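You operate a simulated robot arm through the tools that you are given. There is no shell and no other tool. Be economical: measure what you need, move in short steps, check, and stop when the job is done.

You are at the controls of a simulated robot arm. One attempt, no reset.

TASK
Fetch the purple-handled ladle and stand it on the steel bench top. Fetch the little purple mould and set it on the spot under the peanut bin. Stack the tin marked "Caps" from the green bench top on top of the tin marked "Discs". Take the cream slab and leave it on the teal dish. Shut the clear flap. Do these in any order. Set down upright: purple-handled ladle.

It is judged by the outcome, as a careful person would: the job done as asked, and still so three seconds after it is handed in. It fails if anything else is knocked over, pushed out of place, dropped, spilled or broken. A push-on lid holds only when it is set on centred and level and pressed home; a screw cap is set on level and turned clockwise until tight.

THE ROBOT
A 7-joint arm with a fingered hand on a trunk, on a base that drives. Base frame: it is fixed to the floor where the robot stands at the start and does not move with it; the origin is under the middle of the robot, x ahead of it, y to its left, z up. Lengths are in cm, angles in rad, forces in N, time in s.
Its first joint turns from -2.897 to 2.897 rad. Places, roughly: clear flap [0, -110, 110]; cream slab (6x6x3 cm) [260, 180, 80]; green tin, orange tin, purple tin, teal tin [300, 125, 75]; little purple mould (6x6x5 cm) [350, 50, 80]; purple-handled ladle (8x7x18 cm) [380, -10, 90]; spot under the peanut bin (20x20 cm) [236, 216, 78]; steel bench top [120, 190, 60]; teal dish (12x9x2 cm) [250, 190, 80]. Payload 4.7 kg.
The tool frame sits at the grasp point between the pads (the TCP): z along the fingers, y along the line on which they close. The tips reach 3.6 cm beyond it. Largest opening 12 cm; the body of the gripper starts 4.2 cm behind the TCP. The gripper is a hand of 5 fingers: y runs from the thumb to the fingers, the wrist lies at [-1.8, -12.2, -21] in the tool frame.
Orientation is that of the tool frame in the base frame, as a unit quaternion [x, y, z, w]. With the fingers straight down and the wrist toward the robot, the tool's x, y and z point along [0, 1, 0], [1, 0, 0] and [0, 0, -1] of the base frame.

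THE INTERFACE
- The arm moves only by the tool arm_command. Its argument "series" is a list of rows, each an object of numbers (a shift or turn left out is 0): "ax", "ay", "az": the turn, a rotation vector about the tool's x, y, z in units of 45 degrees (1.0 is 45 degrees); "x", "y", "z": the shift along the tool's x, y, z in units of 250 mm (1.0 is 250 mm). In form: [{"ax": .., "ay": .., "az": .., "x": .., "y": .., "z": ..}, ...]. A call has 1 to 12 rows; each row is the pose to reach, as a shift and turn from the pose commanded when the call began, along the tool's axes at that moment. A call with a number of a shift or a turn outside -1 to 1 is refused whole. Rows are played at 5 a second. More than 5 cm and 0.15 rad between two rows, and nothing of the call is played. A pose out of reach is approached as far as the arm can. The call stops where the force on the tool passes 40 N (or 10 N more than at its start, if that is more) or the arm is blocked; 0.2 s more then pass. In this call time passes only in rows, and 0.2 s behind the last. It gives the time, the measured TCP pose, the force on the tool (base axes), the opening and the grip force at its end, in the units of the frame above (readings bear some noise), with the torque about the TCP (base axes, N m) and any sound that the robot's microphone picked up.
- Cameras (640 x 400 px; columns grow to the right, rows downward): "scene" is now at [-25.31, 2.73, 125.64]; the picture's right is [-0.57, -0.82, 0.00], its down [-0.11, 0.07, -0.99] and it looks along [0.82, -0.56, -0.13] (base axes); focal length 256 px, centre (320, 200). "wrist" rides on the gripper at [7.3, -9.1, -14.3] in the tool frame; the picture's right is [-0.80, 0.28, -0.53], its down [-0.53, -0.73, 0.42] and it looks along [-0.27, 0.62, 0.74] (tool axes); focal length 234 px, centre (320, 200). There is no depth. A picture from a camera that has moved, and an enlarged one, comes with that camera's place and axes in the base frame and with its lens.
- snapshot(camera): a new picture of that camera. The clock stands still meanwhile.
- steer(legs): drives the robot by 1 to 6 legs, each [ahead, turn to the left] in cm and rad, along the robot's own axes; the way and the turn of a leg run together, so that a leg with both is an arc; at most 150 cm and 3.142 rad a leg. The arm and the cameras ride along, it lands a little off, and it stops where it bumps. It gives what a move gives.
- finger_targets(index, middle, ring, little, thumb_bend, thumb_turn): sets how far each is bent, from 0 (flat) to 1 (curled in); at 0.3 the hand is open as for a grip, at 0.7 the pads meet at the TCP. One left out holds its place. A second passes; each finger stops where it meets its share of the squeeze, and holds until it gets a number again. It is the only way to open and close the hand. It gives what a move gives, with no picture; readings hold the bend of each and the force on index, middle, ring, little, thumb and palm. thumb_turn goes from beside the hand (0) to across from the fingers (1), as for a grip.
- turn_head(pan, tilt): turns the head with the scene camera to pan (to the left, within 2.496 rad either way) and tilt (down, from -0.506 to 1.204), counted from straight ahead of the robot. It gives what a move gives.
- enlarge(camera, box): a new picture of the part [left, top, right, bottom] of that camera's present view, enlarged. The clock stands still meanwhile.
- close_job(): hands the job in; it is judged then, once.

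Go step by step. Nothing tells you exact positions but the pictures and the camera data: compare them with the known pose of the tool, close in by small moves and look again before you grip or let go. The budget is 165 turns and 120 pictures, counting those below and the enlarged ones. Unless the task says otherwise, let go and move clear before handing in.

The tools are called after ">>>" by a JSON object that holds its "api" and its "payload". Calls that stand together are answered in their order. arm_command: Moves the arm, as the interface text tells. Its arguments: {"type":"object","properties":{"series":{"type":"array"}},"required":["series"]} The other tools are called the same way: finger_targets (index, middle, ring, little, thumb_bend, thumb_turn) moves the fingers one by one; steer (legs) drives the base; turn_head (pan, tilt) turns the head that bears the scene camera; snapshot (camera) takes a picture; enlarge (camera, box) takes an enlarged picture of a part of a camera's view; close_job () hands the job in.

At the start:

```text
t: 0.0
position: [83.45, 8.43, 107.39]
tool_rot: [0.707, 0.707, 0.0, 0.0]
contact_force: [-0.4, -0.2, 0.6]
moment: [0.02, 0.04, 0.01]
width: 11.94
gripper_force: 0.1
shape: jaw
bend: [0.3, 0.3, 0.3, 0.3, 0.3, 0.98]
finger forces: [0.1, 0.0, 0.1, 0.0, 0.0, 0.0]
robot x, y, heading: [0.21, 0.38, 0.001]
head pan, tilt: [-0.604, 0.129]
```

scene: 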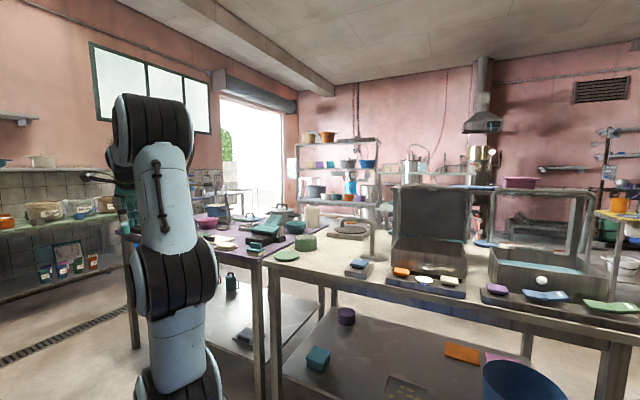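
wrist: 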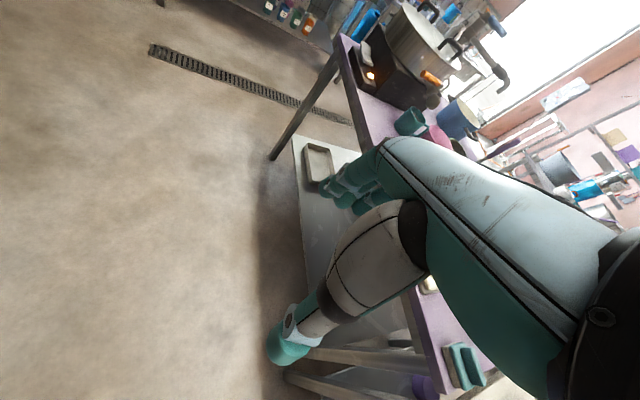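

I see a workshop with a purple table ahead right, shelves at left, and a clear-flapped box to the right. I'll look around with the head first.

>>> {"api": "turn_head", "payload": {"pan": 0.5, "tilt": 0.2}}

>>> {"api": "snapshot", "payload": {"camera": "scene"}}

>>> {"api": "turn_head", "payload": {"pan": -1.4, "tilt": 0.3}}

>>> {"api": "snapshot", "payload": {"camera": "scene"}}

>>> {"api": "turn_head", "payload": {"pan": 1.5, "tilt": 0.3}}

>>> {"api": "snapshot", "payload": {"camera": "scene"}}

```text
t: 1.3
position: [83.42, 8.58, 107.35]
tool_rot: [0.708, 0.707, 0.0, -0.001]
contact_force: [1.0, 0.7, -0.4]
moment: [0.0, -0.01, 0.0]
width: 11.96
gripper_force: 0.0
shape: jaw
bend: [0.3, 0.3, 0.3, 0.3, 0.3, 0.98]
finger forces: [0.1, 0.1, 0.0, 0.1, 0.1, 0.0]
robot x, y, heading: [0.0, 0.22, 0.0]
head pan, tilt: [0.499, 0.201]
```

```text
117 pictures are left
camera scene: at [-24.73, 12.43, 124.97], right [0.48, -0.88, 0.0], down [-0.18, -0.1, -0.98], along [0.86, 0.47, -0.2], focal length 256 px, centre (320, 200)
```

scene: 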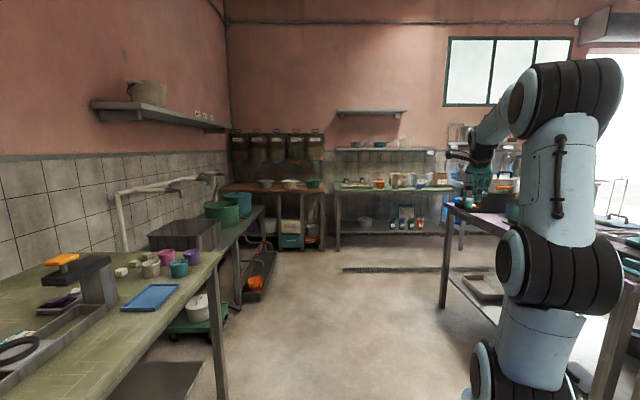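

```text
t: 3.2
position: [83.36, 8.59, 107.4]
tool_rot: [0.707, 0.708, 0.0, 0.0]
contact_force: [0.0, 0.0, -0.4]
moment: [0.01, -0.01, 0.01]
width: 11.95
gripper_force: 0.0
shape: jaw
bend: [0.3, 0.3, 0.3, 0.3, 0.3, 0.98]
finger forces: [0.1, 0.1, 0.0, 0.0, 0.0, 0.1]
robot x, y, heading: [-0.26, 0.0, -0.002]
head pan, tilt: [-1.4, 0.3]
```

```text
116 pictures are left
camera scene: at [-31.32, -1.23, 124.04], right [-0.99, -0.17, 0.0], down [-0.05, 0.29, -0.96], along [0.16, -0.94, -0.3], focal length 256 px, centre (320, 200)
```

scene: 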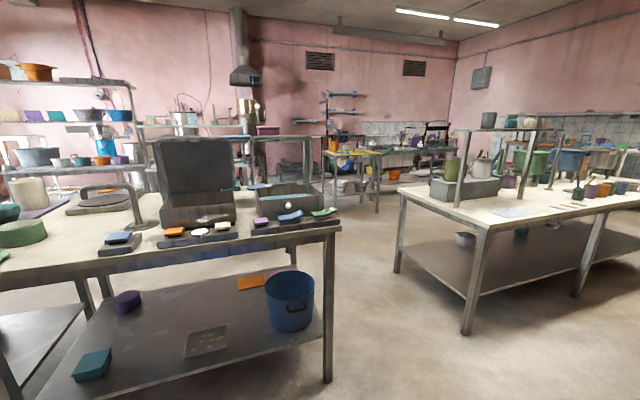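

```text
t: 5.7
position: [83.42, 8.62, 107.35]
tool_rot: [0.707, 0.707, 0.0, -0.001]
contact_force: [-0.3, -0.2, 0.2]
moment: [0.01, 0.01, -0.04]
width: 11.97
gripper_force: 0.1
shape: jaw
bend: [0.3, 0.3, 0.3, 0.3, 0.3, 0.98]
finger forces: [0.1, 0.0, 0.0, 0.1, 0.0, 0.1]
robot x, y, heading: [0.27, -0.23, -0.003]
head pan, tilt: [1.499, 0.3]
```

```text
115 pictures are left
camera scene: at [-32.25, 17.29, 124.04], right [1.0, -0.07, 0.0], down [-0.02, -0.29, -0.96], along [0.07, 0.95, -0.3], focal length 256 px, centre (320, 200)
```

scene: 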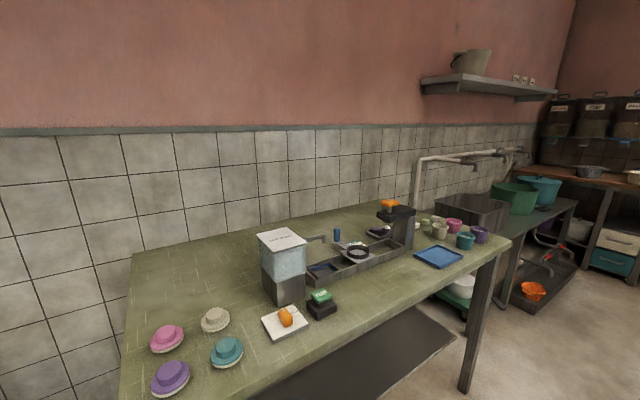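

The room is mapped roughly: flap on the right, the rest at far left/ahead. I'll look closer at the flap and the far benches.

>>> {"api": "turn_head", "payload": {"pan": -1.3, "tilt": 0.3}}

>>> {"api": "enlarge", "payload": {"camera": "scene", "box": [200, 100, 400, 260]}}

>>> {"api": "turn_head", "payload": {"pan": 0.5, "tilt": 0.2}}

>>> {"api": "enlarge", "payload": {"camera": "scene", "box": [200, 110, 480, 280]}}

```text
t: 8.2
position: [83.51, 8.67, 107.34]
tool_rot: [0.707, 0.707, -0.001, 0.0]
contact_force: [0.0, 0.0, -0.1]
moment: [0.0, 0.03, 0.0]
width: 11.93
gripper_force: 0.0
shape: jaw
bend: [0.3, 0.3, 0.3, 0.3, 0.3, 0.98]
finger forces: [0.0, 0.1, 0.1, 0.1, 0.0, 0.1]
robot x, y, heading: [-0.23, -0.32, 0.001]
head pan, tilt: [-1.3, 0.3]
```

```text
2.50 times, centred on (300, 180) of scene
camera zoom: at [-30.42, -1.02, 124.04], right [-0.96, -0.27, 0.0], down [-0.08, 0.28, -0.96], along [0.26, -0.92, -0.3], focal length 641 px, centre (370, 250)
```

zoom: 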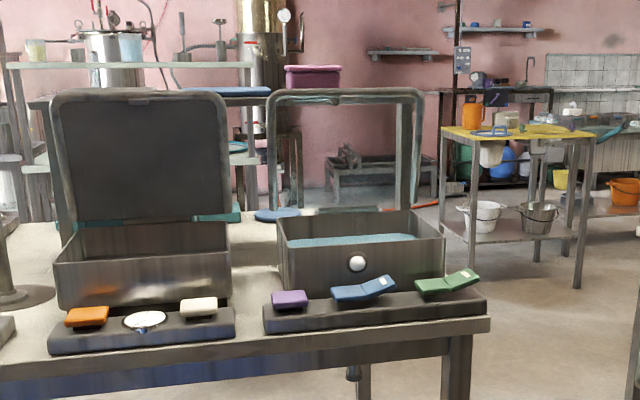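

```text
t: 10.0
position: [83.33, 8.62, 107.47]
tool_rot: [0.708, 0.707, 0.0, 0.0]
contact_force: [0.3, -0.1, -0.9]
moment: [0.0, -0.02, 0.03]
width: 11.97
gripper_force: 0.1
shape: jaw
bend: [0.3, 0.3, 0.3, 0.3, 0.3, 0.98]
finger forces: [0.1, 0.0, 0.1, 0.1, 0.0, 0.0]
robot x, y, heading: [0.4, -0.08, -0.001]
head pan, tilt: [0.499, 0.201]
```

```text
2.29 times, centred on (340, 195) of scene
camera zoom: at [-24.73, 12.43, 124.97], right [0.48, -0.88, 0.0], down [-0.18, -0.1, -0.98], along [0.86, 0.47, -0.2], focal length 586 px, centre (274, 211)
```

zoom: 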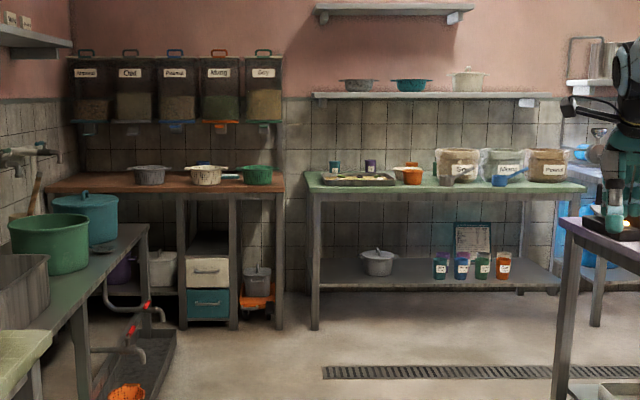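

The clear flap is the upright framed panel behind the right box; it must be swung forward and down. I turn the robot towards it and take a second view for triangulation.

>>> {"api": "arm_command", "payload": {"series": [{"z": -0.2}, {"z": -0.4, "y": -0.2}, {"z": -0.6, "y": -0.4}, {"z": -0.6, "y": -0.6}]}}

>>> {"api": "steer", "payload": {"legs": [[0, -1.57]]}}

>>> {"api": "turn_head", "payload": {"pan": 0.0, "tilt": 0.4}}

>>> {"api": "snapshot", "payload": {"camera": "scene"}}

```text
refused: row 2 steps farther than a row can; nothing moved
```

```text
t: 14.2
position: [11.23, -83.0, 107.33]
tool_rot: [1.0, 0.016, 0.0, 0.0]
contact_force: [0.1, 0.2, 0.0]
moment: [-0.03, 0.0, 0.0]
width: 11.99
gripper_force: 0.1
shape: jaw
bend: [0.3, 0.3, 0.3, 0.3, 0.3, 0.98]
finger forces: [0.0, 0.0, 0.0, 0.0, 0.0, 0.0]
robot x, y, heading: [0.16, -0.06, -1.543]
head pan, tilt: [0.499, 0.201]
```

```text
t: 15.1
position: [11.22, -83.16, 107.37]
tool_rot: [1.0, 0.016, -0.001, 0.0]
contact_force: [0.7, -0.2, -0.8]
moment: [0.02, -0.03, 0.0]
width: 11.96
gripper_force: 0.0
shape: jaw
bend: [0.3, 0.3, 0.3, 0.3, 0.3, 0.98]
finger forces: [0.0, 0.0, 0.1, 0.0, 0.0, 0.0]
robot x, y, heading: [-0.38, 0.12, -1.539]
head pan, tilt: [0.0, 0.4]
```

```text
112 pictures are left
camera scene: at [7.32, 23.94, 123.12], right [-1.0, -0.03, 0.0], down [-0.01, 0.39, -0.92], along [0.03, -0.92, -0.39], focal length 256 px, centre (320, 200)
```

scene: 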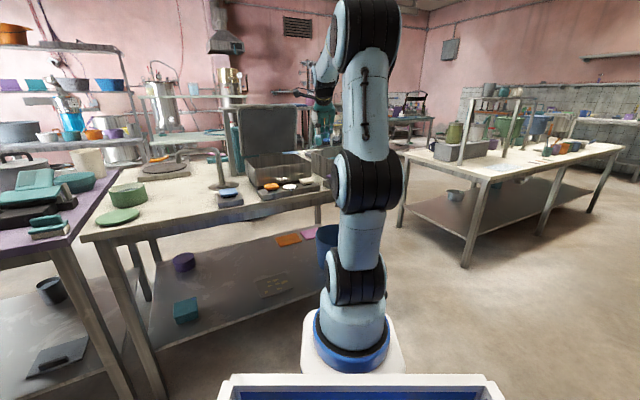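

The arm blocks the scene view, but the wrist camera should now look right at the box. I take a wrist picture.

>>> {"api": "snapshot", "payload": {"camera": "wrist"}}

```text
111 pictures are left
camera wrist: at [18.29, -73.79, 121.6], right [-0.79, -0.31, 0.53], down [-0.56, 0.72, -0.42], along [-0.25, -0.63, -0.74], focal length 234 px, centre (320, 200)
```

wrist: 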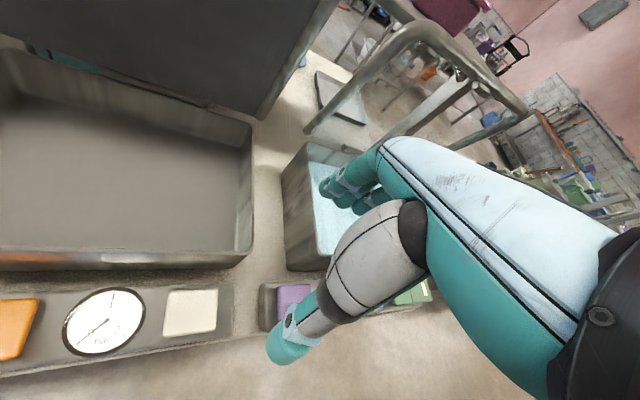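

By triangulating, the flap's top edge lies near y −102, z 117 from x −11 to 15, with the hinge at z ≈ 97. I close the fingers, raise the hand and shift it sideways, then drive a little nearer.

>>> {"api": "finger_targets", "payload": {"index": 0.65, "middle": 0.65, "ring": 0.65, "little": 0.65, "thumb_bend": 0.65}}

>>> {"api": "arm_command", "payload": {"series": [{"z": -0.18}, {"z": -0.36}, {"z": -0.54}, {"z": -0.72}, {"z": -0.8}, {"z": -0.8, "x": -0.18}, {"z": -0.8, "x": -0.36}]}}

>>> {"api": "steer", "payload": {"legs": [[20, 0]]}}

>>> {"api": "snapshot", "payload": {"camera": "wrist"}}

>>> {"api": "snapshot", "payload": {"camera": "scene"}}

```text
t: 16.1
position: [11.23, -83.11, 107.34]
tool_rot: [1.0, 0.016, -0.001, 0.0]
contact_force: [-0.4, -0.6, -0.2]
moment: [0.0, -0.02, 0.02]
width: 1.91
gripper_force: 0.0
shape: fingers
bend: [0.65, 0.65, 0.65, 0.65, 0.65, 0.98]
finger forces: [0.0, 0.0, 0.0, 0.1, 0.0, 0.0]
robot x, y, heading: [0.09, -0.23, -1.538]
head pan, tilt: [0.0, 0.4]
```

```text
t: 17.7
position: [2.16, -83.41, 127.28]
tool_rot: [1.0, 0.017, 0.0, 0.0]
contact_force: [-0.1, 0.1, 1.1]
moment: [-0.02, 0.08, -0.01]
width: 1.87
gripper_force: 0.0
shape: fingers
bend: [0.65, 0.65, 0.65, 0.65, 0.65, 0.98]
finger forces: [0.1, 0.1, 0.0, 0.1, 0.0, 0.0]
robot x, y, heading: [-0.35, -0.11, -1.536]
head pan, tilt: [0.0, 0.4]
```

```text
t: 19.3
position: [2.41, -103.72, 127.26]
tool_rot: [1.0, 0.015, 0.0, 0.0]
contact_force: [0.4, -1.0, -0.8]
moment: [0.0, 0.02, 0.02]
width: 1.88
gripper_force: 0.1
shape: fingers
bend: [0.65, 0.65, 0.65, 0.65, 0.65, 0.98]
finger forces: [0.0, 0.1, 0.0, 0.0, 0.0, 0.0]
robot x, y, heading: [0.27, -20.36, -1.542]
head pan, tilt: [0.0, 0.4]
```

```text
110 pictures are left
camera wrist: at [9.47, -94.51, 141.48], right [-0.8, -0.3, 0.53], down [-0.55, 0.72, -0.42], along [-0.25, -0.63, -0.74], focal length 234 px, centre (320, 200)
```

wrist: 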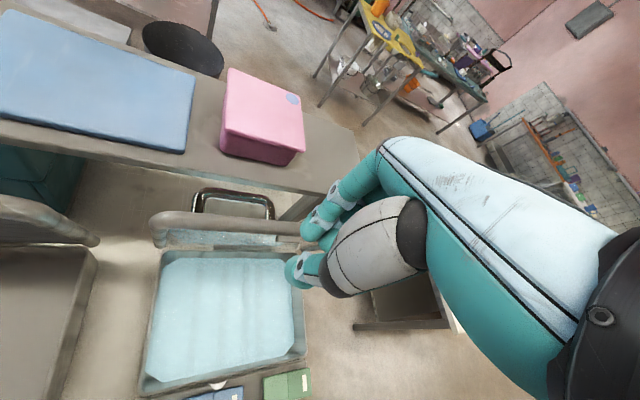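

```text
109 pictures are left
camera scene: at [8.01, 3.61, 123.12], right [-1.0, -0.03, 0.0], down [-0.01, 0.39, -0.92], along [0.03, -0.92, -0.39], focal length 256 px, centre (320, 200)
```

scene: 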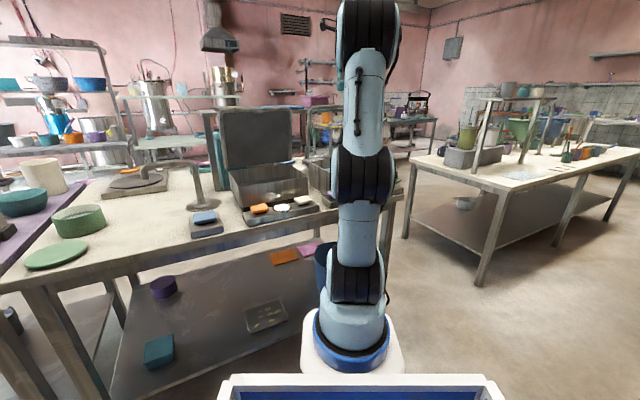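

The flap's top bar is confirmed at y ≈ −101.5, z ≈ 117. I go past it, lower the closed fingers behind it, and then pull gently.

>>> {"api": "arm_command", "payload": {"series": [{"y": 0.18}, {"y": 0.36, "x": -0.06}, {"y": 0.36, "z": 0.15, "x": -0.06}, {"y": 0.36, "z": 0.3, "x": -0.06}, {"y": 0.36, "z": 0.45, "x": -0.06}, {"y": 0.36, "z": 0.58, "x": -0.06}]}}

>>> {"api": "snapshot", "payload": {"camera": "wrist"}}

```text
t: 20.6
position: [0.88, -112.7, 115.91]
tool_rot: [1.0, 0.012, -0.001, 0.012]
contact_force: [-4.4, 13.3, 9.0]
moment: [-0.48, 0.02, -0.28]
width: 1.65
gripper_force: 7.5
shape: fingers
bend: [0.66, 0.7, 0.65, 0.65, 0.65, 0.98]
finger forces: [2.1, 14.2, 0.0, 0.0, 0.3, 0.0]
robot x, y, heading: [0.25, -20.25, -1.549]
head pan, tilt: [0.0, 0.4]
stopped in row 6: the force on the tool passed its limit at 44 N (the readings are from after the stop); the commanded pose is now the measured one
```

```text
108 pictures are left
camera wrist: at [8.04, -103.19, 129.86], right [-0.8, -0.29, 0.53], down [-0.55, 0.71, -0.44], along [-0.25, -0.64, -0.72], focal length 234 px, centre (320, 200)
```

wrist: 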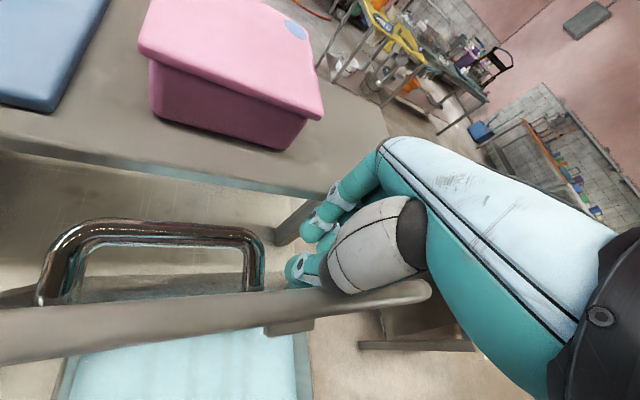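

The fingers rest on a chrome handle on the flap's back. I lift slightly and pull toward the robot in small steps.

>>> {"api": "arm_command", "payload": {"series": [{"z": -0.06}, {"z": -0.06, "y": -0.12}, {"z": -0.06, "y": -0.24}, {"z": -0.06, "y": -0.36}, {"z": -0.06, "y": -0.48}]}}

>>> {"api": "snapshot", "payload": {"camera": "wrist"}}

```text
t: 21.9
position: [0.73, -101.0, 116.68]
tool_rot: [1.0, 0.013, 0.0, 0.009]
contact_force: [-7.5, -4.9, -0.4]
moment: [-0.12, 0.24, -0.13]
width: 2.13
gripper_force: 4.0
shape: fingers
bend: [0.62, 0.65, 0.65, 0.65, 0.66, 0.98]
finger forces: [7.0, 0.0, 0.1, 0.0, 1.2, 0.0]
robot x, y, heading: [0.63, -20.36, -1.542]
head pan, tilt: [0.0, 0.4]
```

```text
107 pictures are left
camera wrist: at [7.74, -91.5, 130.72], right [-0.8, -0.29, 0.53], down [-0.55, 0.71, -0.44], along [-0.25, -0.64, -0.73], focal length 234 px, centre (320, 200)
```

wrist: 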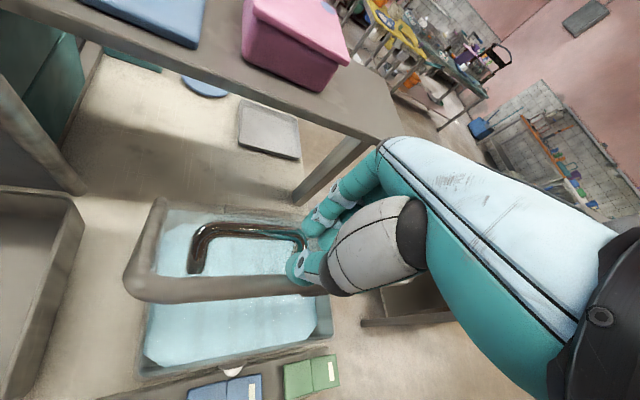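

The flap is swinging forward. I keep following its arc.

>>> {"api": "arm_command", "payload": {"series": [{"x": -0.04, "y": -0.1}, {"x": -0.06, "y": -0.22, "z": 0.02}, {"x": -0.06, "y": -0.34, "z": 0.06}, {"x": -0.06, "y": -0.44, "z": 0.12}]}}

>>> {"api": "snapshot", "payload": {"camera": "wrist"}}

```text
t: 22.9
position: [-1.11, -89.87, 113.48]
tool_rot: [1.0, 0.013, -0.001, 0.009]
contact_force: [0.2, -0.2, -1.2]
moment: [0.0, 0.0, 0.0]
width: 1.82
gripper_force: 0.0
shape: fingers
bend: [0.65, 0.65, 0.65, 0.65, 0.65, 0.97]
finger forces: [0.0, 0.0, 0.0, 0.0, 0.0, 0.0]
robot x, y, heading: [0.51, -20.03, -1.546]
head pan, tilt: [0.0, 0.4]
```

```text
106 pictures are left
camera wrist: at [6.05, -80.49, 127.51], right [-0.8, -0.29, 0.53], down [-0.55, 0.71, -0.44], along [-0.25, -0.64, -0.73], focal length 234 px, centre (320, 200)
```

wrist: 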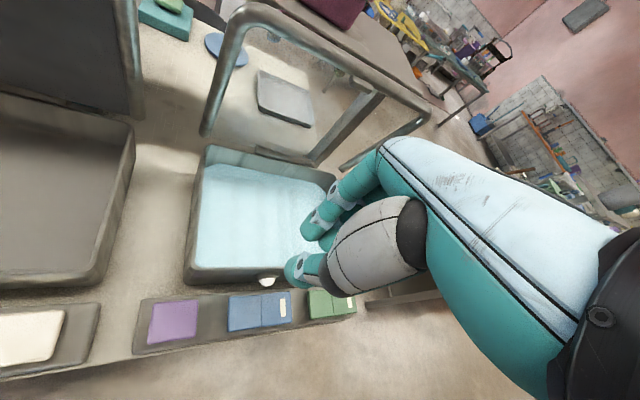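

The hand slipped over the top edge and the flap swung back open, so it needs to be held all the way. The box also turns out to be yawed by about 27°, so I look closer.

>>> {"api": "enlarge", "payload": {"camera": "wrist", "box": [180, 0, 440, 200]}}

```text
2.00 times, centred on (310, 100) of wrist
camera zoom: at [6.05, -80.49, 127.51], right [-0.8, -0.29, 0.53], down [-0.55, 0.71, -0.44], along [-0.25, -0.64, -0.73], focal length 468 px, centre (340, 400)
```

zoom: 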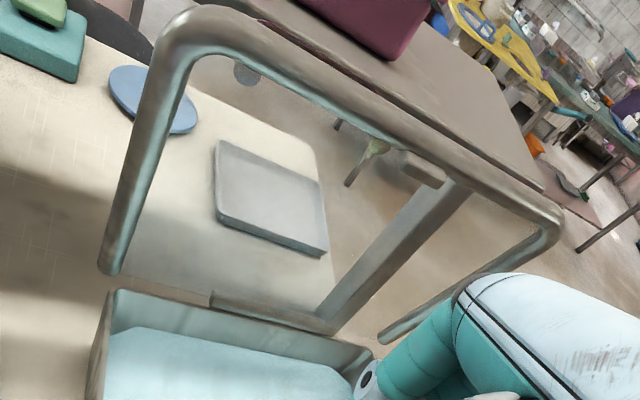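

The flap is spring-loaded and yawed, so I'll align the hand with it and follow its full arc until it's pressed shut. First: lift, drive slightly nearer, and rotate the hand.

>>> {"api": "arm_command", "payload": {"series": [{"z": -0.18}, {"z": -0.36}, {"z": -0.54}, {"z": -0.58, "az": -0.15}, {"z": -0.58, "az": -0.3}, {"z": -0.58, "az": -0.45}, {"z": -0.58, "az": -0.6}]}}

>>> {"api": "steer", "payload": {"legs": [[6, 0]]}}

>>> {"api": "snapshot", "payload": {"camera": "wrist"}}

```text
t: 24.4
position: [-1.17, -89.62, 128.23]
tool_rot: [0.969, 0.247, -0.003, 0.009]
contact_force: [0.2, 0.5, -0.6]
moment: [-0.01, -0.04, -0.03]
width: 1.84
gripper_force: 0.1
shape: fingers
bend: [0.65, 0.65, 0.65, 0.65, 0.65, 0.97]
finger forces: [0.0, 0.1, 0.0, 0.0, 0.0, 0.0]
robot x, y, heading: [0.77, -20.35, -1.543]
head pan, tilt: [0.0, 0.4]
```

```text
t: 25.4
position: [-0.87, -95.7, 128.16]
tool_rot: [0.969, 0.246, -0.003, 0.01]
contact_force: [-1.4, -0.4, -0.2]
moment: [-0.01, 0.01, -0.03]
width: 1.85
gripper_force: 0.0
shape: fingers
bend: [0.65, 0.65, 0.65, 0.65, 0.65, 0.97]
finger forces: [0.0, 0.1, 0.1, 0.1, 0.0, 0.0]
robot x, y, heading: [0.69, -26.13, -1.541]
head pan, tilt: [0.0, 0.4]
```

```text
104 pictures are left
camera wrist: at [1.26, -84.08, 142.18], right [-0.57, -0.62, 0.54], down [-0.82, 0.38, -0.43], along [0.06, -0.69, -0.72], focal length 234 px, centre (320, 200)
```

wrist: 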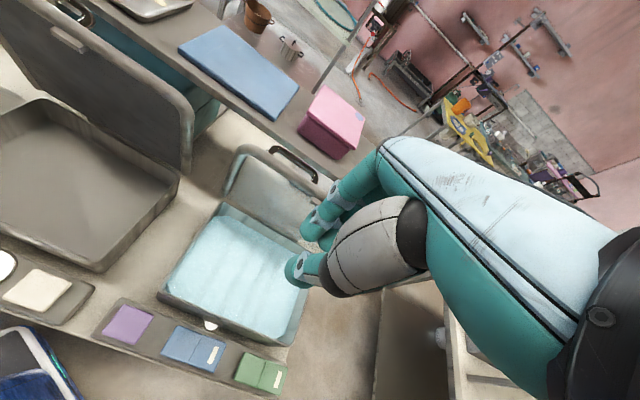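

Now the geometry is clear: box yaw ≈ 30°, handle on the left part of the flap, catch knob in the middle of the front. I move the hand behind the flap's right part.

>>> {"api": "arm_command", "payload": {"series": [{"x": -0.06, "y": 0.18}, {"x": -0.12, "y": 0.36}, {"x": -0.2, "y": 0.54}, {"x": -0.28, "y": 0.72}, {"x": -0.32, "y": 0.87}, {"x": -0.32, "y": 0.87, "z": 0.18}, {"x": -0.32, "y": 0.87, "z": 0.36}, {"x": -0.32, "y": 0.87, "z": 0.54}]}}

>>> {"api": "snapshot", "payload": {"camera": "wrist"}}

```text
t: 27.1
position: [2.53, -118.68, 120.27]
tool_rot: [0.969, 0.245, -0.007, 0.025]
contact_force: [-1.0, -0.3, 9.0]
moment: [-0.08, -0.08, -0.04]
width: 2.04
gripper_force: 5.2
shape: fingers
bend: [0.65, 0.65, 0.65, 0.65, 0.64, 0.98]
finger forces: [6.1, 0.0, 0.0, 0.1, 3.8, 0.0]
robot x, y, heading: [0.65, -26.45, -1.545]
head pan, tilt: [0.0, 0.4]
stopped in row 8: the force on the tool passed its limit at 64 N (the readings are from after the stop); the commanded pose is now the measured one
```

```text
103 pictures are left
camera wrist: at [4.62, -106.54, 133.93], right [-0.57, -0.6, 0.56], down [-0.82, 0.37, -0.45], along [0.06, -0.71, -0.7], focal length 234 px, centre (320, 200)
```

wrist: 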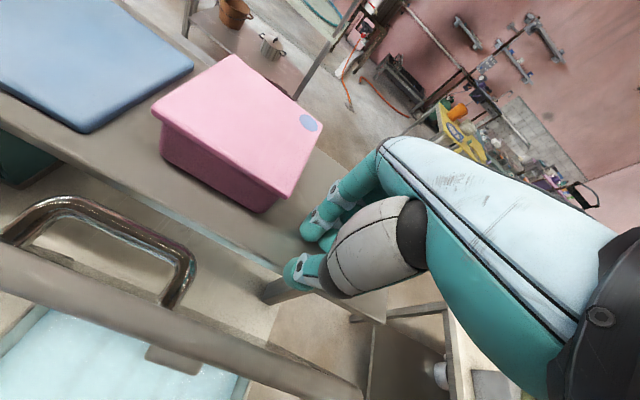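

I touched the edge of a rear shelf (top z ≈ 116). I back off 4 cm toward the flap and lower into the gap.

>>> {"api": "arm_command", "payload": {"series": [{"z": -0.06}, {"z": -0.06, "y": -0.09}, {"z": -0.06, "y": -0.18}, {"z": 0.04, "y": -0.18}, {"z": 0.14, "y": -0.18}, {"z": 0.22, "y": -0.18}]}}

>>> {"api": "snapshot", "payload": {"camera": "wrist"}}

```text
t: 28.3
position: [0.29, -114.7, 118.74]
tool_rot: [0.969, 0.243, -0.01, 0.037]
contact_force: [-3.0, 10.7, 12.7]
moment: [-0.1, 0.11, -0.06]
width: 1.4
gripper_force: 8.5
shape: fingers
bend: [0.68, 0.71, 0.67, 0.65, 0.65, 0.98]
finger forces: [3.7, 10.0, 2.7, 0.1, 0.5, 0.0]
robot x, y, heading: [0.71, -26.47, -1.542]
head pan, tilt: [0.0, 0.4]
stopped in row 5: the force on the tool passed its limit at 51 N (the readings are from after the stop); the commanded pose is now the measured one
```

```text
102 pictures are left
camera wrist: at [2.49, -102.21, 132.13], right [-0.58, -0.58, 0.57], down [-0.82, 0.36, -0.45], along [0.06, -0.73, -0.68], focal length 234 px, centre (320, 200)
```

wrist: 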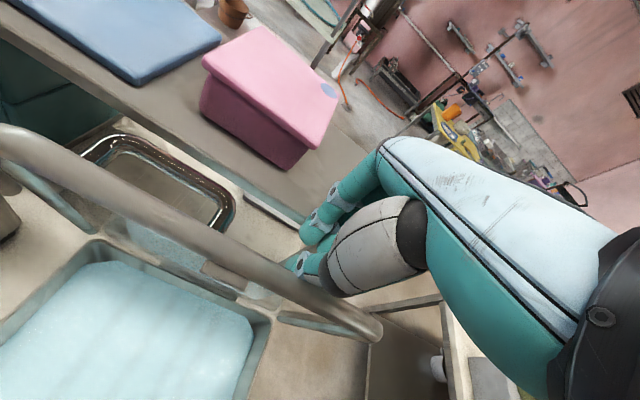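

The thumb is behind the flap's top bar now. I pull forward along the arc, descending as the flap tilts.

>>> {"api": "arm_command", "payload": {"series": [{"y": -0.12, "ax": 0.03}, {"y": -0.224, "z": 0.044, "ax": 0.06}, {"y": -0.328, "z": 0.12, "ax": 0.1}, {"y": -0.42, "z": 0.172, "ax": 0.1}, {"y": -0.5, "z": 0.24, "ax": 0.1}]}}

>>> {"api": "snapshot", "payload": {"camera": "wrist"}}

```text
t: 29.5
position: [-5.66, -104.33, 111.58]
tool_rot: [0.97, 0.244, -0.019, -0.003]
contact_force: [-0.6, 0.1, 1.2]
moment: [0.02, -0.01, 0.01]
width: 1.71
gripper_force: 0.1
shape: fingers
bend: [0.65, 0.65, 0.65, 0.65, 0.66, 0.98]
finger forces: [0.1, 0.0, 0.0, 0.1, 0.9, 0.1]
robot x, y, heading: [0.9, -26.49, -1.548]
head pan, tilt: [0.0, 0.4]
```

```text
101 pictures are left
camera wrist: at [-2.85, -92.8, 125.78], right [-0.56, -0.62, 0.55], down [-0.83, 0.39, -0.39], along [0.03, -0.68, -0.74], focal length 234 px, centre (320, 200)
```

wrist: 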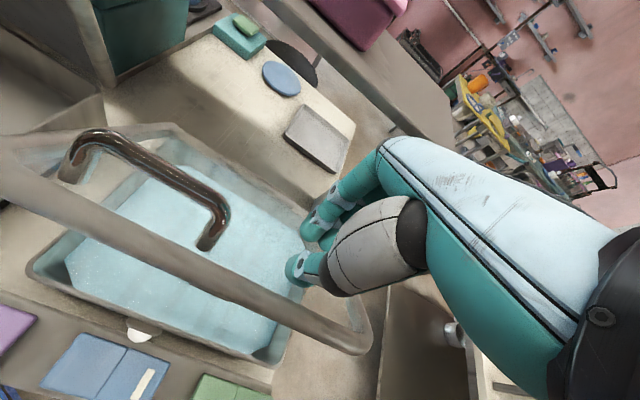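

The flap is at about 45° and following the hand. I continue down the arc toward closed.

>>> {"api": "arm_command", "payload": {"series": [{"y": -0.072, "z": 0.072}, {"y": -0.14, "z": 0.144}, {"y": -0.19, "z": 0.228}, {"y": -0.23, "z": 0.312}, {"y": -0.25, "z": 0.4}, {"y": -0.26, "z": 0.46}]}}

>>> {"api": "snapshot", "payload": {"camera": "wrist"}}

```text
t: 30.9
position: [-8.92, -98.65, 100.6]
tool_rot: [0.97, 0.243, -0.02, 0.0]
contact_force: [3.2, -4.1, 25.9]
moment: [-0.4, -0.56, 0.01]
width: 1.74
gripper_force: 13.4
shape: fingers
bend: [0.65, 0.65, 0.65, 0.65, 0.65, 0.98]
finger forces: [26.2, 0.0, 0.1, 0.0, 0.0, 0.1]
robot x, y, heading: [0.7, -26.56, -1.546]
head pan, tilt: [0.0, 0.4]
```

```text
100 pictures are left
camera wrist: at [-6.3, -87.17, 114.7], right [-0.56, -0.62, 0.55], down [-0.83, 0.39, -0.4], along [0.03, -0.68, -0.73], focal length 234 px, centre (320, 200)
```

wrist: 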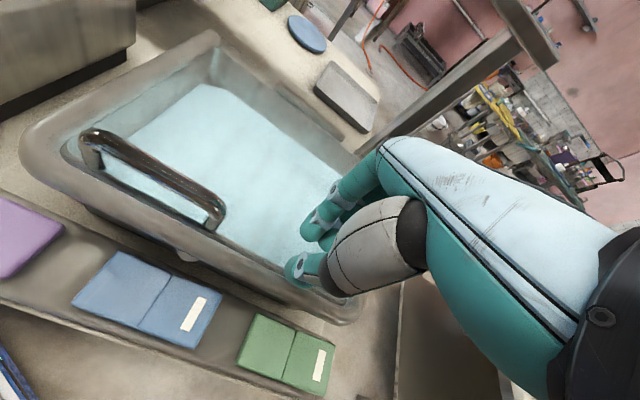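

The flap looks almost shut with 26 N of push-back. I press a bit further.

>>> {"api": "arm_command", "payload": {"series": [{"z": 0.02}, {"z": 0.04}, {"z": 0.06}]}}

```text
t: 31.2
position: [-8.95, -98.76, 100.78]
tool_rot: [0.97, 0.244, -0.021, 0.002]
contact_force: [0.8, 0.9, 8.8]
moment: [0.09, -0.11, 0.05]
width: 1.71
gripper_force: 4.9
shape: fingers
bend: [0.66, 0.65, 0.65, 0.65, 0.65, 0.97]
finger forces: [5.9, 0.1, 0.0, 0.0, 3.7, 0.0]
robot x, y, heading: [0.95, -26.33, -1.544]
head pan, tilt: [0.0, 0.4]
stopped in row 1: the force on the tool passed its limit at 44 N (the readings are from after the stop); the commanded pose is now the measured one
```

It reached a firm stop. I raise the hand and check that it stays shut.

>>> {"api": "arm_command", "payload": {"series": [{"z": -0.04}, {"z": -0.16}, {"z": -0.34}, {"z": -0.5}]}}

>>> {"api": "snapshot", "payload": {"camera": "wrist"}}

```text
t: 32.2
position: [-8.63, -98.37, 113.12]
tool_rot: [0.97, 0.243, -0.02, 0.002]
contact_force: [0.3, 0.4, -0.3]
moment: [0.04, 0.01, 0.0]
width: 1.86
gripper_force: 0.0
shape: fingers
bend: [0.65, 0.65, 0.65, 0.65, 0.65, 0.97]
finger forces: [0.1, 0.1, 0.1, 0.0, 0.0, 0.0]
robot x, y, heading: [0.76, -26.39, -1.543]
head pan, tilt: [0.0, 0.4]
```

```text
99 pictures are left
camera wrist: at [-5.89, -86.84, 127.1], right [-0.56, -0.62, 0.56], down [-0.83, 0.39, -0.4], along [0.03, -0.68, -0.73], focal length 234 px, centre (320, 200)
```

wrist: 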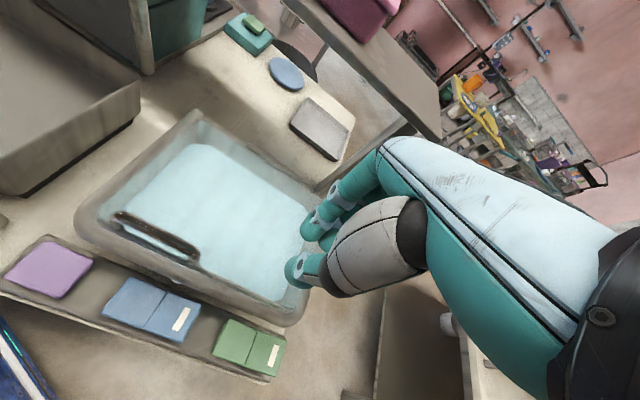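

The flap stays shut. I back away, retract the arm, and head for the far benches.

>>> {"api": "arm_command", "payload": {"series": [{"z": -0.18}, {"z": -0.36}]}}

>>> {"api": "steer", "payload": {"legs": [[-26, 0], [0, 1.9]]}}

>>> {"api": "arm_command", "payload": {"series": [{"az": 0.15, "y": -0.15}, {"az": 0.3, "y": -0.3}, {"az": 0.45, "y": -0.45}, {"az": 0.6, "y": -0.6}, {"az": 0.6, "y": -0.75}, {"az": 0.6, "y": -0.9}]}}

>>> {"api": "turn_head", "payload": {"pan": 0.3, "tilt": 0.25}}

>>> {"api": "snapshot", "payload": {"camera": "scene"}}

```text
t: 32.8
position: [-8.38, -98.36, 121.95]
tool_rot: [0.97, 0.242, -0.02, 0.001]
contact_force: [-0.8, -0.3, -0.4]
moment: [0.04, 0.01, 0.01]
width: 1.81
gripper_force: 0.1
shape: fingers
bend: [0.65, 0.65, 0.65, 0.65, 0.65, 0.97]
finger forces: [0.0, 0.0, 0.0, 0.0, 0.0, 0.0]
robot x, y, heading: [1.07, -26.0, -1.542]
head pan, tilt: [0.0, 0.4]
```

```text
t: 39.2
position: [71.8, 12.04, 121.93]
tool_rot: [0.383, 0.923, -0.012, 0.017]
contact_force: [0.3, 0.2, 0.4]
moment: [-0.03, -0.01, 0.0]
width: 1.83
gripper_force: 0.0
shape: fingers
bend: [0.65, 0.65, 0.65, 0.65, 0.65, 0.97]
finger forces: [0.0, 0.0, 0.1, 0.0, 0.1, 0.0]
robot x, y, heading: [0.21, 0.01, 0.324]
head pan, tilt: [0.0, 0.4]
```

```text
t: 40.6
position: [55.72, -4.02, 121.82]
tool_rot: [0.589, 0.808, -0.007, 0.019]
contact_force: [0.5, -0.9, -0.5]
moment: [0.0, -0.02, 0.02]
width: 1.84
gripper_force: 0.1
shape: fingers
bend: [0.65, 0.65, 0.65, 0.65, 0.65, 0.97]
finger forces: [0.0, 0.0, 0.1, 0.0, 0.0, 0.0]
robot x, y, heading: [-0.12, 0.14, 0.325]
head pan, tilt: [0.0, 0.4]
```

```text
t: 41.4
position: [55.8, -3.88, 122.05]
tool_rot: [0.589, 0.808, -0.007, 0.02]
contact_force: [-0.4, -0.6, 0.0]
moment: [0.03, 0.03, -0.01]
width: 1.82
gripper_force: 0.0
shape: fingers
bend: [0.65, 0.65, 0.65, 0.65, 0.65, 0.97]
finger forces: [0.1, 0.0, 0.0, 0.0, 0.0, 0.0]
robot x, y, heading: [0.54, 0.29, 0.316]
head pan, tilt: [0.3, 0.25]
```

```text
98 pictures are left
camera scene: at [-25.97, 2.72, 124.51], right [0.58, -0.81, 0.0], down [-0.2, -0.14, -0.97], along [0.79, 0.56, -0.25], focal length 256 px, centre (320, 200)
```

scene: 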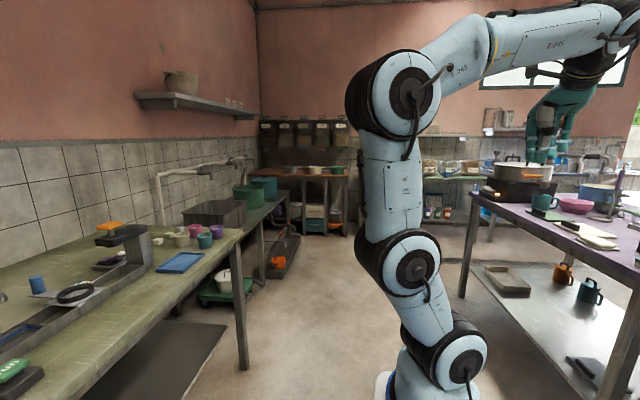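

Path ahead is clear on the floor between the benches. I drive toward the aisle in front of the far benches.

>>> {"api": "steer", "payload": {"legs": [[0, 0.05], [150, 0], [45, 0]]}}

>>> {"api": "turn_head", "payload": {"pan": 0.55, "tilt": 0.25}}

>>> {"api": "snapshot", "payload": {"camera": "scene"}}

>>> {"api": "turn_head", "payload": {"pan": -0.45, "tilt": 0.25}}

>>> {"api": "snapshot", "payload": {"camera": "scene"}}

```text
t: 51.6
position: [237.76, 74.84, 121.99]
tool_rot: [0.555, 0.831, -0.007, 0.021]
contact_force: [0.3, 0.5, 0.4]
moment: [0.03, -0.01, -0.02]
width: 1.84
gripper_force: 0.0
shape: fingers
bend: [0.65, 0.65, 0.65, 0.65, 0.65, 0.97]
finger forces: [0.0, 0.0, 0.1, 0.0, 0.0, 0.1]
robot x, y, heading: [182.01, 74.19, 0.404]
head pan, tilt: [0.3, 0.25]
```

```text
t: 52.4
position: [237.84, 74.74, 121.99]
tool_rot: [0.556, 0.831, -0.007, 0.02]
contact_force: [-0.4, -0.1, 0.1]
moment: [-0.01, -0.01, 0.02]
width: 1.85
gripper_force: 0.1
shape: fingers
bend: [0.65, 0.65, 0.65, 0.65, 0.65, 0.97]
finger forces: [0.0, 0.0, 0.0, 0.0, 0.0, 0.0]
robot x, y, heading: [181.93, 74.33, 0.401]
head pan, tilt: [0.55, 0.25]
```

```text
97 pictures are left
camera scene: at [154.03, 76.29, 124.51], right [0.81, -0.58, 0.0], down [-0.14, -0.2, -0.97], along [0.56, 0.79, -0.25], focal length 256 px, centre (320, 200)
```

scene: 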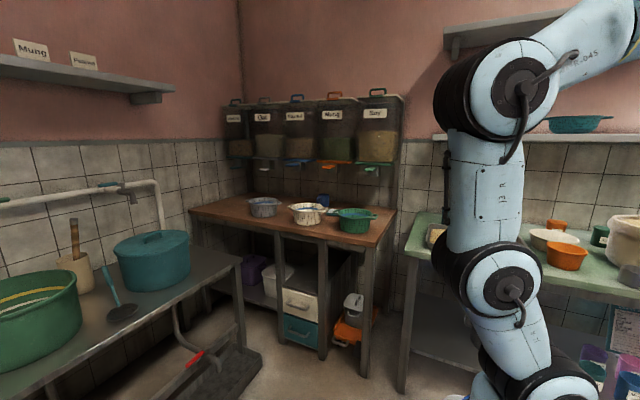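

```text
t: 53.7
position: [237.9, 74.8, 122.04]
tool_rot: [0.555, 0.832, -0.007, 0.02]
contact_force: [0.0, 0.6, 0.8]
moment: [-0.03, 0.0, -0.04]
width: 1.84
gripper_force: 0.2
shape: fingers
bend: [0.65, 0.65, 0.65, 0.65, 0.65, 0.97]
finger forces: [0.1, 0.0, 0.0, 0.0, 0.0, 0.0]
robot x, y, heading: [181.85, 73.97, 0.398]
head pan, tilt: [-0.45, 0.25]
```

```text
96 pictures are left
camera scene: at [157.93, 68.24, 124.51], right [-0.05, -1.0, 0.0], down [-0.25, 0.01, -0.97], along [0.97, -0.05, -0.25], focal length 256 px, centre (320, 200)
```

scene: 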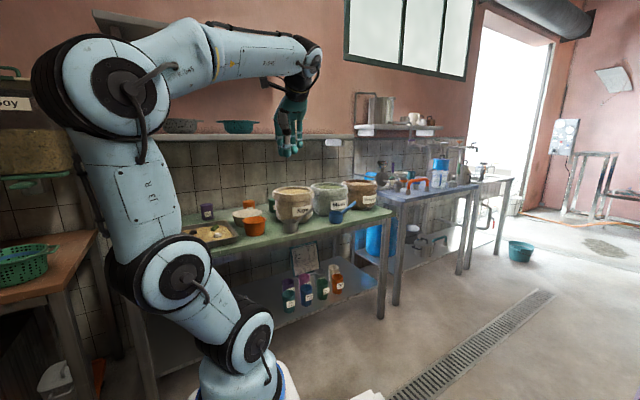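

I can see the green bench with jars/tins and beyond it the blue bench with the ladle. I zoom in on both, and on the wooden bench.

>>> {"api": "enlarge", "payload": {"camera": "scene", "box": [180, 160, 400, 310]}}

>>> {"api": "enlarge", "payload": {"camera": "scene", "box": [340, 130, 500, 230]}}

>>> {"api": "turn_head", "payload": {"pan": 0.55, "tilt": 0.25}}

>>> {"api": "enlarge", "payload": {"camera": "scene", "box": [180, 80, 440, 260]}}

```text
2.67 times, centred on (290, 235) of scene
camera zoom: at [157.93, 68.24, 124.51], right [-0.05, -1.0, 0.0], down [-0.25, 0.01, -0.97], along [0.97, -0.05, -0.25], focal length 684 px, centre (400, 107)
```

zoom: 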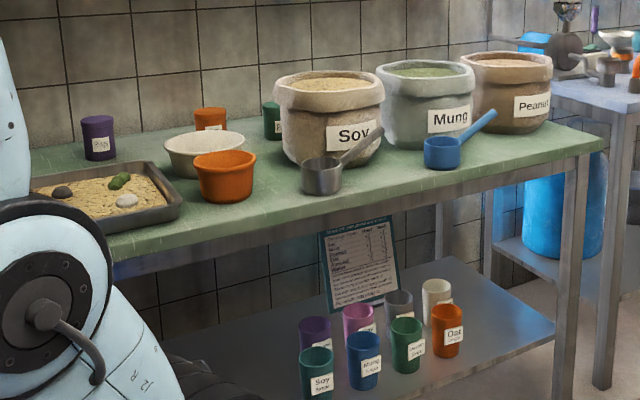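

```text
4.00 times, centred on (420, 180) of scene
camera zoom: at [157.93, 68.24, 124.51], right [-0.05, -1.0, 0.0], down [-0.25, 0.01, -0.97], along [0.97, -0.05, -0.25], focal length 1025 px, centre (-80, 280)
```

zoom: 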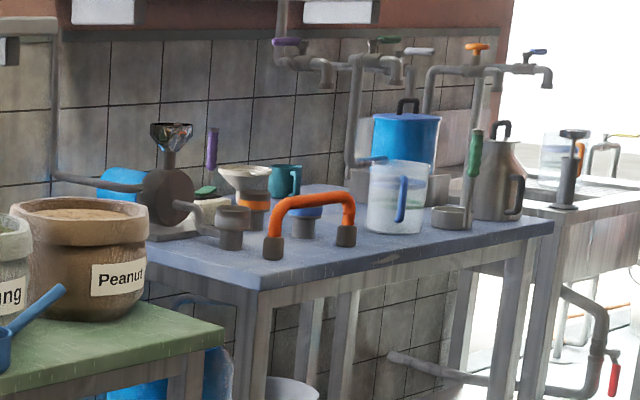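

```text
t: 55.0
position: [237.69, 74.71, 121.96]
tool_rot: [0.555, 0.832, -0.006, 0.02]
contact_force: [0.1, 0.7, 0.4]
moment: [0.01, -0.01, 0.03]
width: 1.85
gripper_force: 0.1
shape: fingers
bend: [0.65, 0.65, 0.65, 0.65, 0.65, 0.97]
finger forces: [0.0, 0.0, 0.1, 0.0, 0.0, 0.0]
robot x, y, heading: [181.97, 74.07, 0.4]
head pan, tilt: [0.55, 0.25]
```

```text
2.22 times, centred on (310, 170) of scene
camera zoom: at [154.03, 76.29, 124.51], right [0.81, -0.58, 0.0], down [-0.14, -0.2, -0.97], along [0.56, 0.79, -0.25], focal length 570 px, centre (342, 267)
```

zoom: 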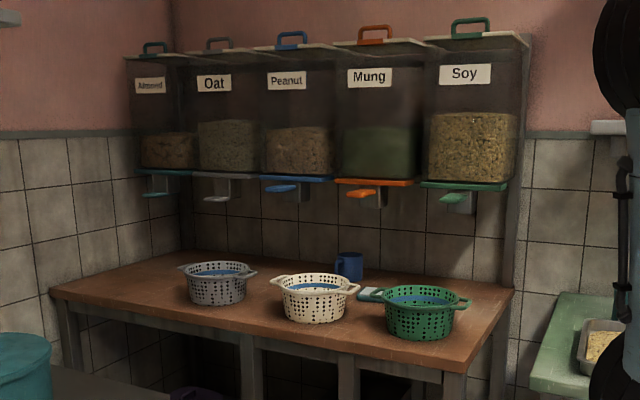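

The room's benches are yawed 30°. I now drive along the aisle to stand before the blue bench for the ladle.

>>> {"api": "steer", "payload": {"legs": [[0, -1.267], [100, 0], [62, 0], [0, 1.39]]}}

>>> {"api": "turn_head", "payload": {"pan": 0.25, "tilt": 0.3}}

>>> {"api": "snapshot", "payload": {"camera": "scene"}}

>>> {"api": "snapshot", "payload": {"camera": "wrist"}}

```text
t: 69.8
position: [340.48, -39.19, 121.96]
tool_rot: [0.488, 0.873, -0.005, 0.02]
contact_force: [0.9, -0.3, 0.3]
moment: [-0.02, 0.0, -0.02]
width: 1.82
gripper_force: 0.0
shape: fingers
bend: [0.65, 0.65, 0.65, 0.65, 0.65, 0.97]
finger forces: [0.0, 0.0, 0.1, 0.0, 0.1, 0.0]
robot x, y, heading: [285.59, -48.6, 0.56]
head pan, tilt: [0.55, 0.25]
```

```text
t: 70.6
position: [340.41, -39.14, 121.97]
tool_rot: [0.489, 0.872, -0.005, 0.021]
contact_force: [0.1, 0.2, -0.1]
moment: [-0.02, 0.02, -0.03]
width: 1.87
gripper_force: 0.1
shape: fingers
bend: [0.65, 0.65, 0.65, 0.65, 0.65, 0.97]
finger forces: [0.0, 0.0, 0.0, 0.0, 0.1, 0.0]
robot x, y, heading: [285.6, -48.57, 0.56]
head pan, tilt: [0.25, 0.3]
```

```text
92 pictures are left
camera scene: at [259.76, -52.47, 124.04], right [0.72, -0.69, 0.0], down [-0.2, -0.21, -0.96], along [0.66, 0.69, -0.3], focal length 256 px, centre (320, 200)
```

scene: 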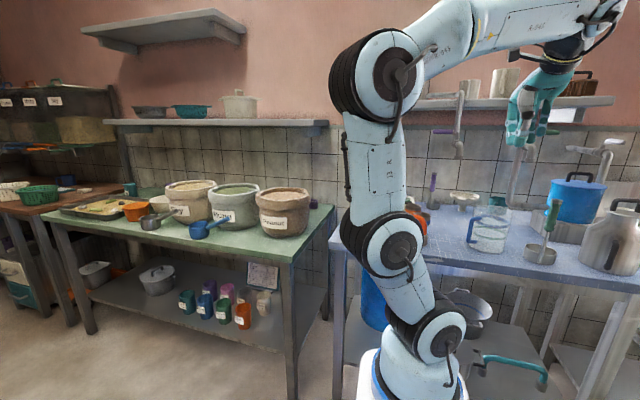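

```text
91 pictures are left
camera wrist: at [328.52, -37.46, 135.8], right [0.64, -0.52, 0.56], down [-0.33, -0.85, -0.41], along [0.69, 0.08, -0.72], focal length 234 px, centre (320, 200)
```

wrist: 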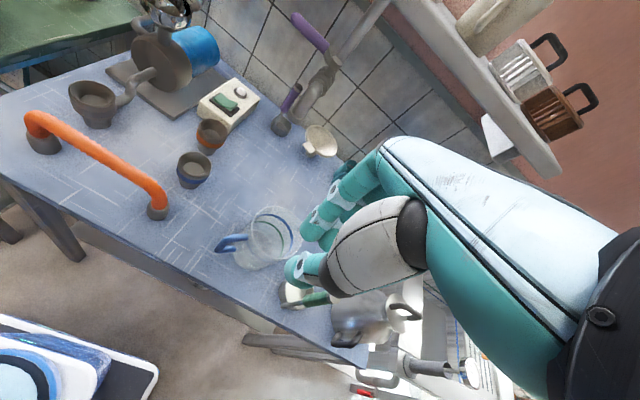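

The purple-handled ladle stands near the back of the blue bench at about (377, −4), and a wall tap seems to hang in front of it at z ≈ 120. I look closer.

>>> {"api": "enlarge", "payload": {"camera": "wrist", "box": [160, 0, 420, 200]}}

>>> {"api": "enlarge", "payload": {"camera": "scene", "box": [400, 80, 640, 260]}}

```text
2.00 times, centred on (290, 100) of wrist
camera zoom: at [328.52, -37.46, 135.8], right [0.64, -0.52, 0.56], down [-0.33, -0.85, -0.41], along [0.69, 0.08, -0.72], focal length 468 px, centre (380, 400)
```

zoom: 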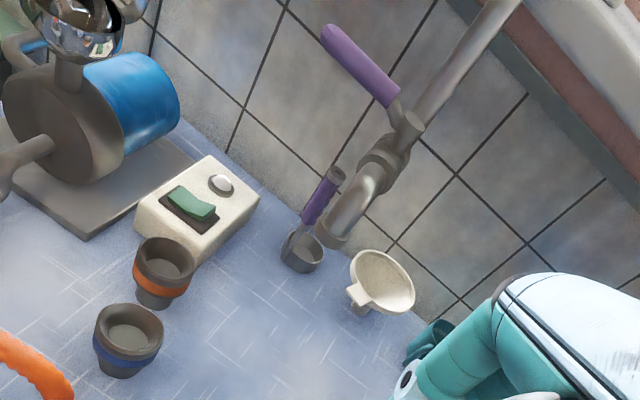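

```text
2.22 times, centred on (520, 170) of scene
camera zoom: at [259.76, -52.47, 124.04], right [0.72, -0.69, 0.0], down [-0.2, -0.21, -0.96], along [0.66, 0.69, -0.3], focal length 570 px, centre (-124, 267)
```

zoom: 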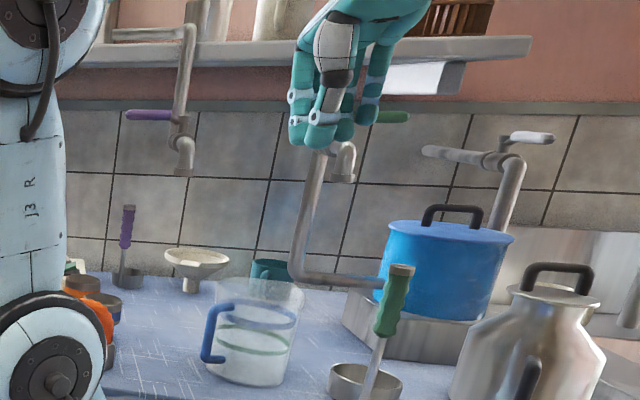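

The tap's spout bottom is at z ≈ 111, with its pipe above the ladle, so I'll come in from the left with the hand's wrist to the left side. I reposition the base to the left and nearer.

>>> {"api": "steer", "payload": {"legs": [[0, 1.01], [32, 0], [0, -1.44]]}}

>>> {"api": "finger_targets", "payload": {"index": 0.3, "middle": 0.3, "ring": 0.3, "little": 0.3, "thumb_bend": 0.3}}

>>> {"api": "snapshot", "payload": {"camera": "wrist"}}

```text
t: 75.3
position: [308.36, 31.82, 121.96]
tool_rot: [0.023, 1.0, 0.004, 0.02]
contact_force: [0.5, -0.1, 0.5]
moment: [0.02, -0.02, 0.01]
width: 1.83
gripper_force: 0.1
shape: fingers
bend: [0.65, 0.65, 0.65, 0.65, 0.65, 0.98]
finger forces: [0.0, 0.1, 0.0, 0.0, 0.0, 0.0]
robot x, y, heading: [284.28, -18.83, 1.515]
head pan, tilt: [0.25, 0.3]
stopped in leg 2: the robot was blocked; the commanded pose is now the measured one
```

```text
t: 76.3
position: [308.24, 31.86, 121.88]
tool_rot: [0.024, 1.0, 0.006, 0.019]
contact_force: [-0.4, 0.2, -0.4]
moment: [0.0, -0.01, 0.0]
width: 12.19
gripper_force: 0.1
shape: fingers
bend: [0.3, 0.3, 0.3, 0.3, 0.3, 0.98]
finger forces: [0.0, 0.1, 0.0, 0.1, 0.1, 0.0]
robot x, y, heading: [284.44, -18.72, 1.515]
head pan, tilt: [0.25, 0.3]
```

```text
88 pictures are left
camera wrist: at [300.15, 22.89, 135.77], right [0.79, 0.24, 0.56], down [0.51, -0.75, -0.41], along [0.32, 0.61, -0.72], focal length 234 px, centre (320, 200)
```

wrist: 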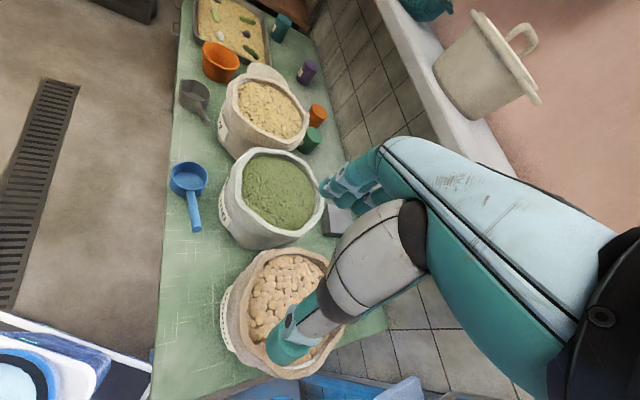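

The base bumped near a bench leg; I back off and turn to face the ladle.

>>> {"api": "steer", "payload": {"legs": [[-13, 0], [0, -1.25], [6, 0]]}}

>>> {"api": "snapshot", "payload": {"camera": "wrist"}}

```text
t: 81.3
position: [344.96, -37.63, 121.92]
tool_rot: [0.609, 0.793, -0.007, 0.019]
contact_force: [0.8, -0.4, -0.7]
moment: [-0.02, -0.02, -0.01]
width: 12.21
gripper_force: 0.0
shape: fingers
bend: [0.3, 0.3, 0.3, 0.3, 0.3, 0.98]
finger forces: [0.1, 0.1, 0.0, 0.0, 0.0, 0.0]
robot x, y, heading: [289.28, -30.03, 0.252]
head pan, tilt: [0.25, 0.3]
```

```text
87 pictures are left
camera wrist: at [334.06, -32.6, 135.77], right [0.47, -0.69, 0.56], down [-0.56, -0.72, -0.41], along [0.68, -0.12, -0.72], focal length 234 px, centre (320, 200)
```

wrist: 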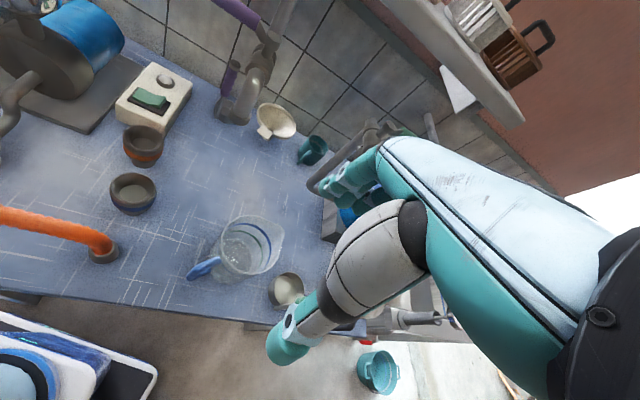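

I stand facing the ladle with the tap in between on the right. I swing the hand left at safe height while rotating it so that the wrist will be on the left.

>>> {"api": "arm_command", "payload": {"series": [{"x": 0.18, "y": -0.05, "az": 0.17}, {"x": 0.36, "y": -0.1, "az": 0.34}, {"x": 0.54, "y": -0.15, "az": 0.51}, {"x": 0.72, "y": -0.2, "az": 0.68}, {"x": 0.9, "y": -0.24, "az": 0.85}, {"x": 1.0, "y": -0.27, "az": 1.0}]}}

>>> {"api": "snapshot", "payload": {"camera": "wrist"}}

```text
t: 82.9
position: [334.11, -23.97, 120.87]
tool_rot: [0.956, 0.293, -0.004, 0.02]
contact_force: [0.4, 0.1, 0.4]
moment: [0.06, 0.01, -0.01]
width: 12.22
gripper_force: 0.0
shape: fingers
bend: [0.3, 0.3, 0.3, 0.3, 0.3, 0.98]
finger forces: [0.0, 0.0, 0.0, 0.0, 0.0, 0.0]
robot x, y, heading: [289.11, -30.36, 0.252]
head pan, tilt: [0.25, 0.3]
stopped in row 6: the arm was blocked; the commanded pose is now the measured one
```

```text
86 pictures are left
camera wrist: at [334.94, -11.94, 134.58], right [-0.51, -0.66, 0.55], down [-0.85, 0.29, -0.44], along [0.13, -0.69, -0.71], focal length 234 px, centre (320, 200)
```

wrist: 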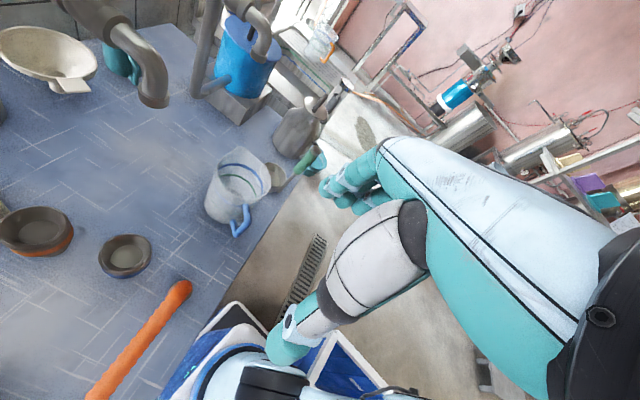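

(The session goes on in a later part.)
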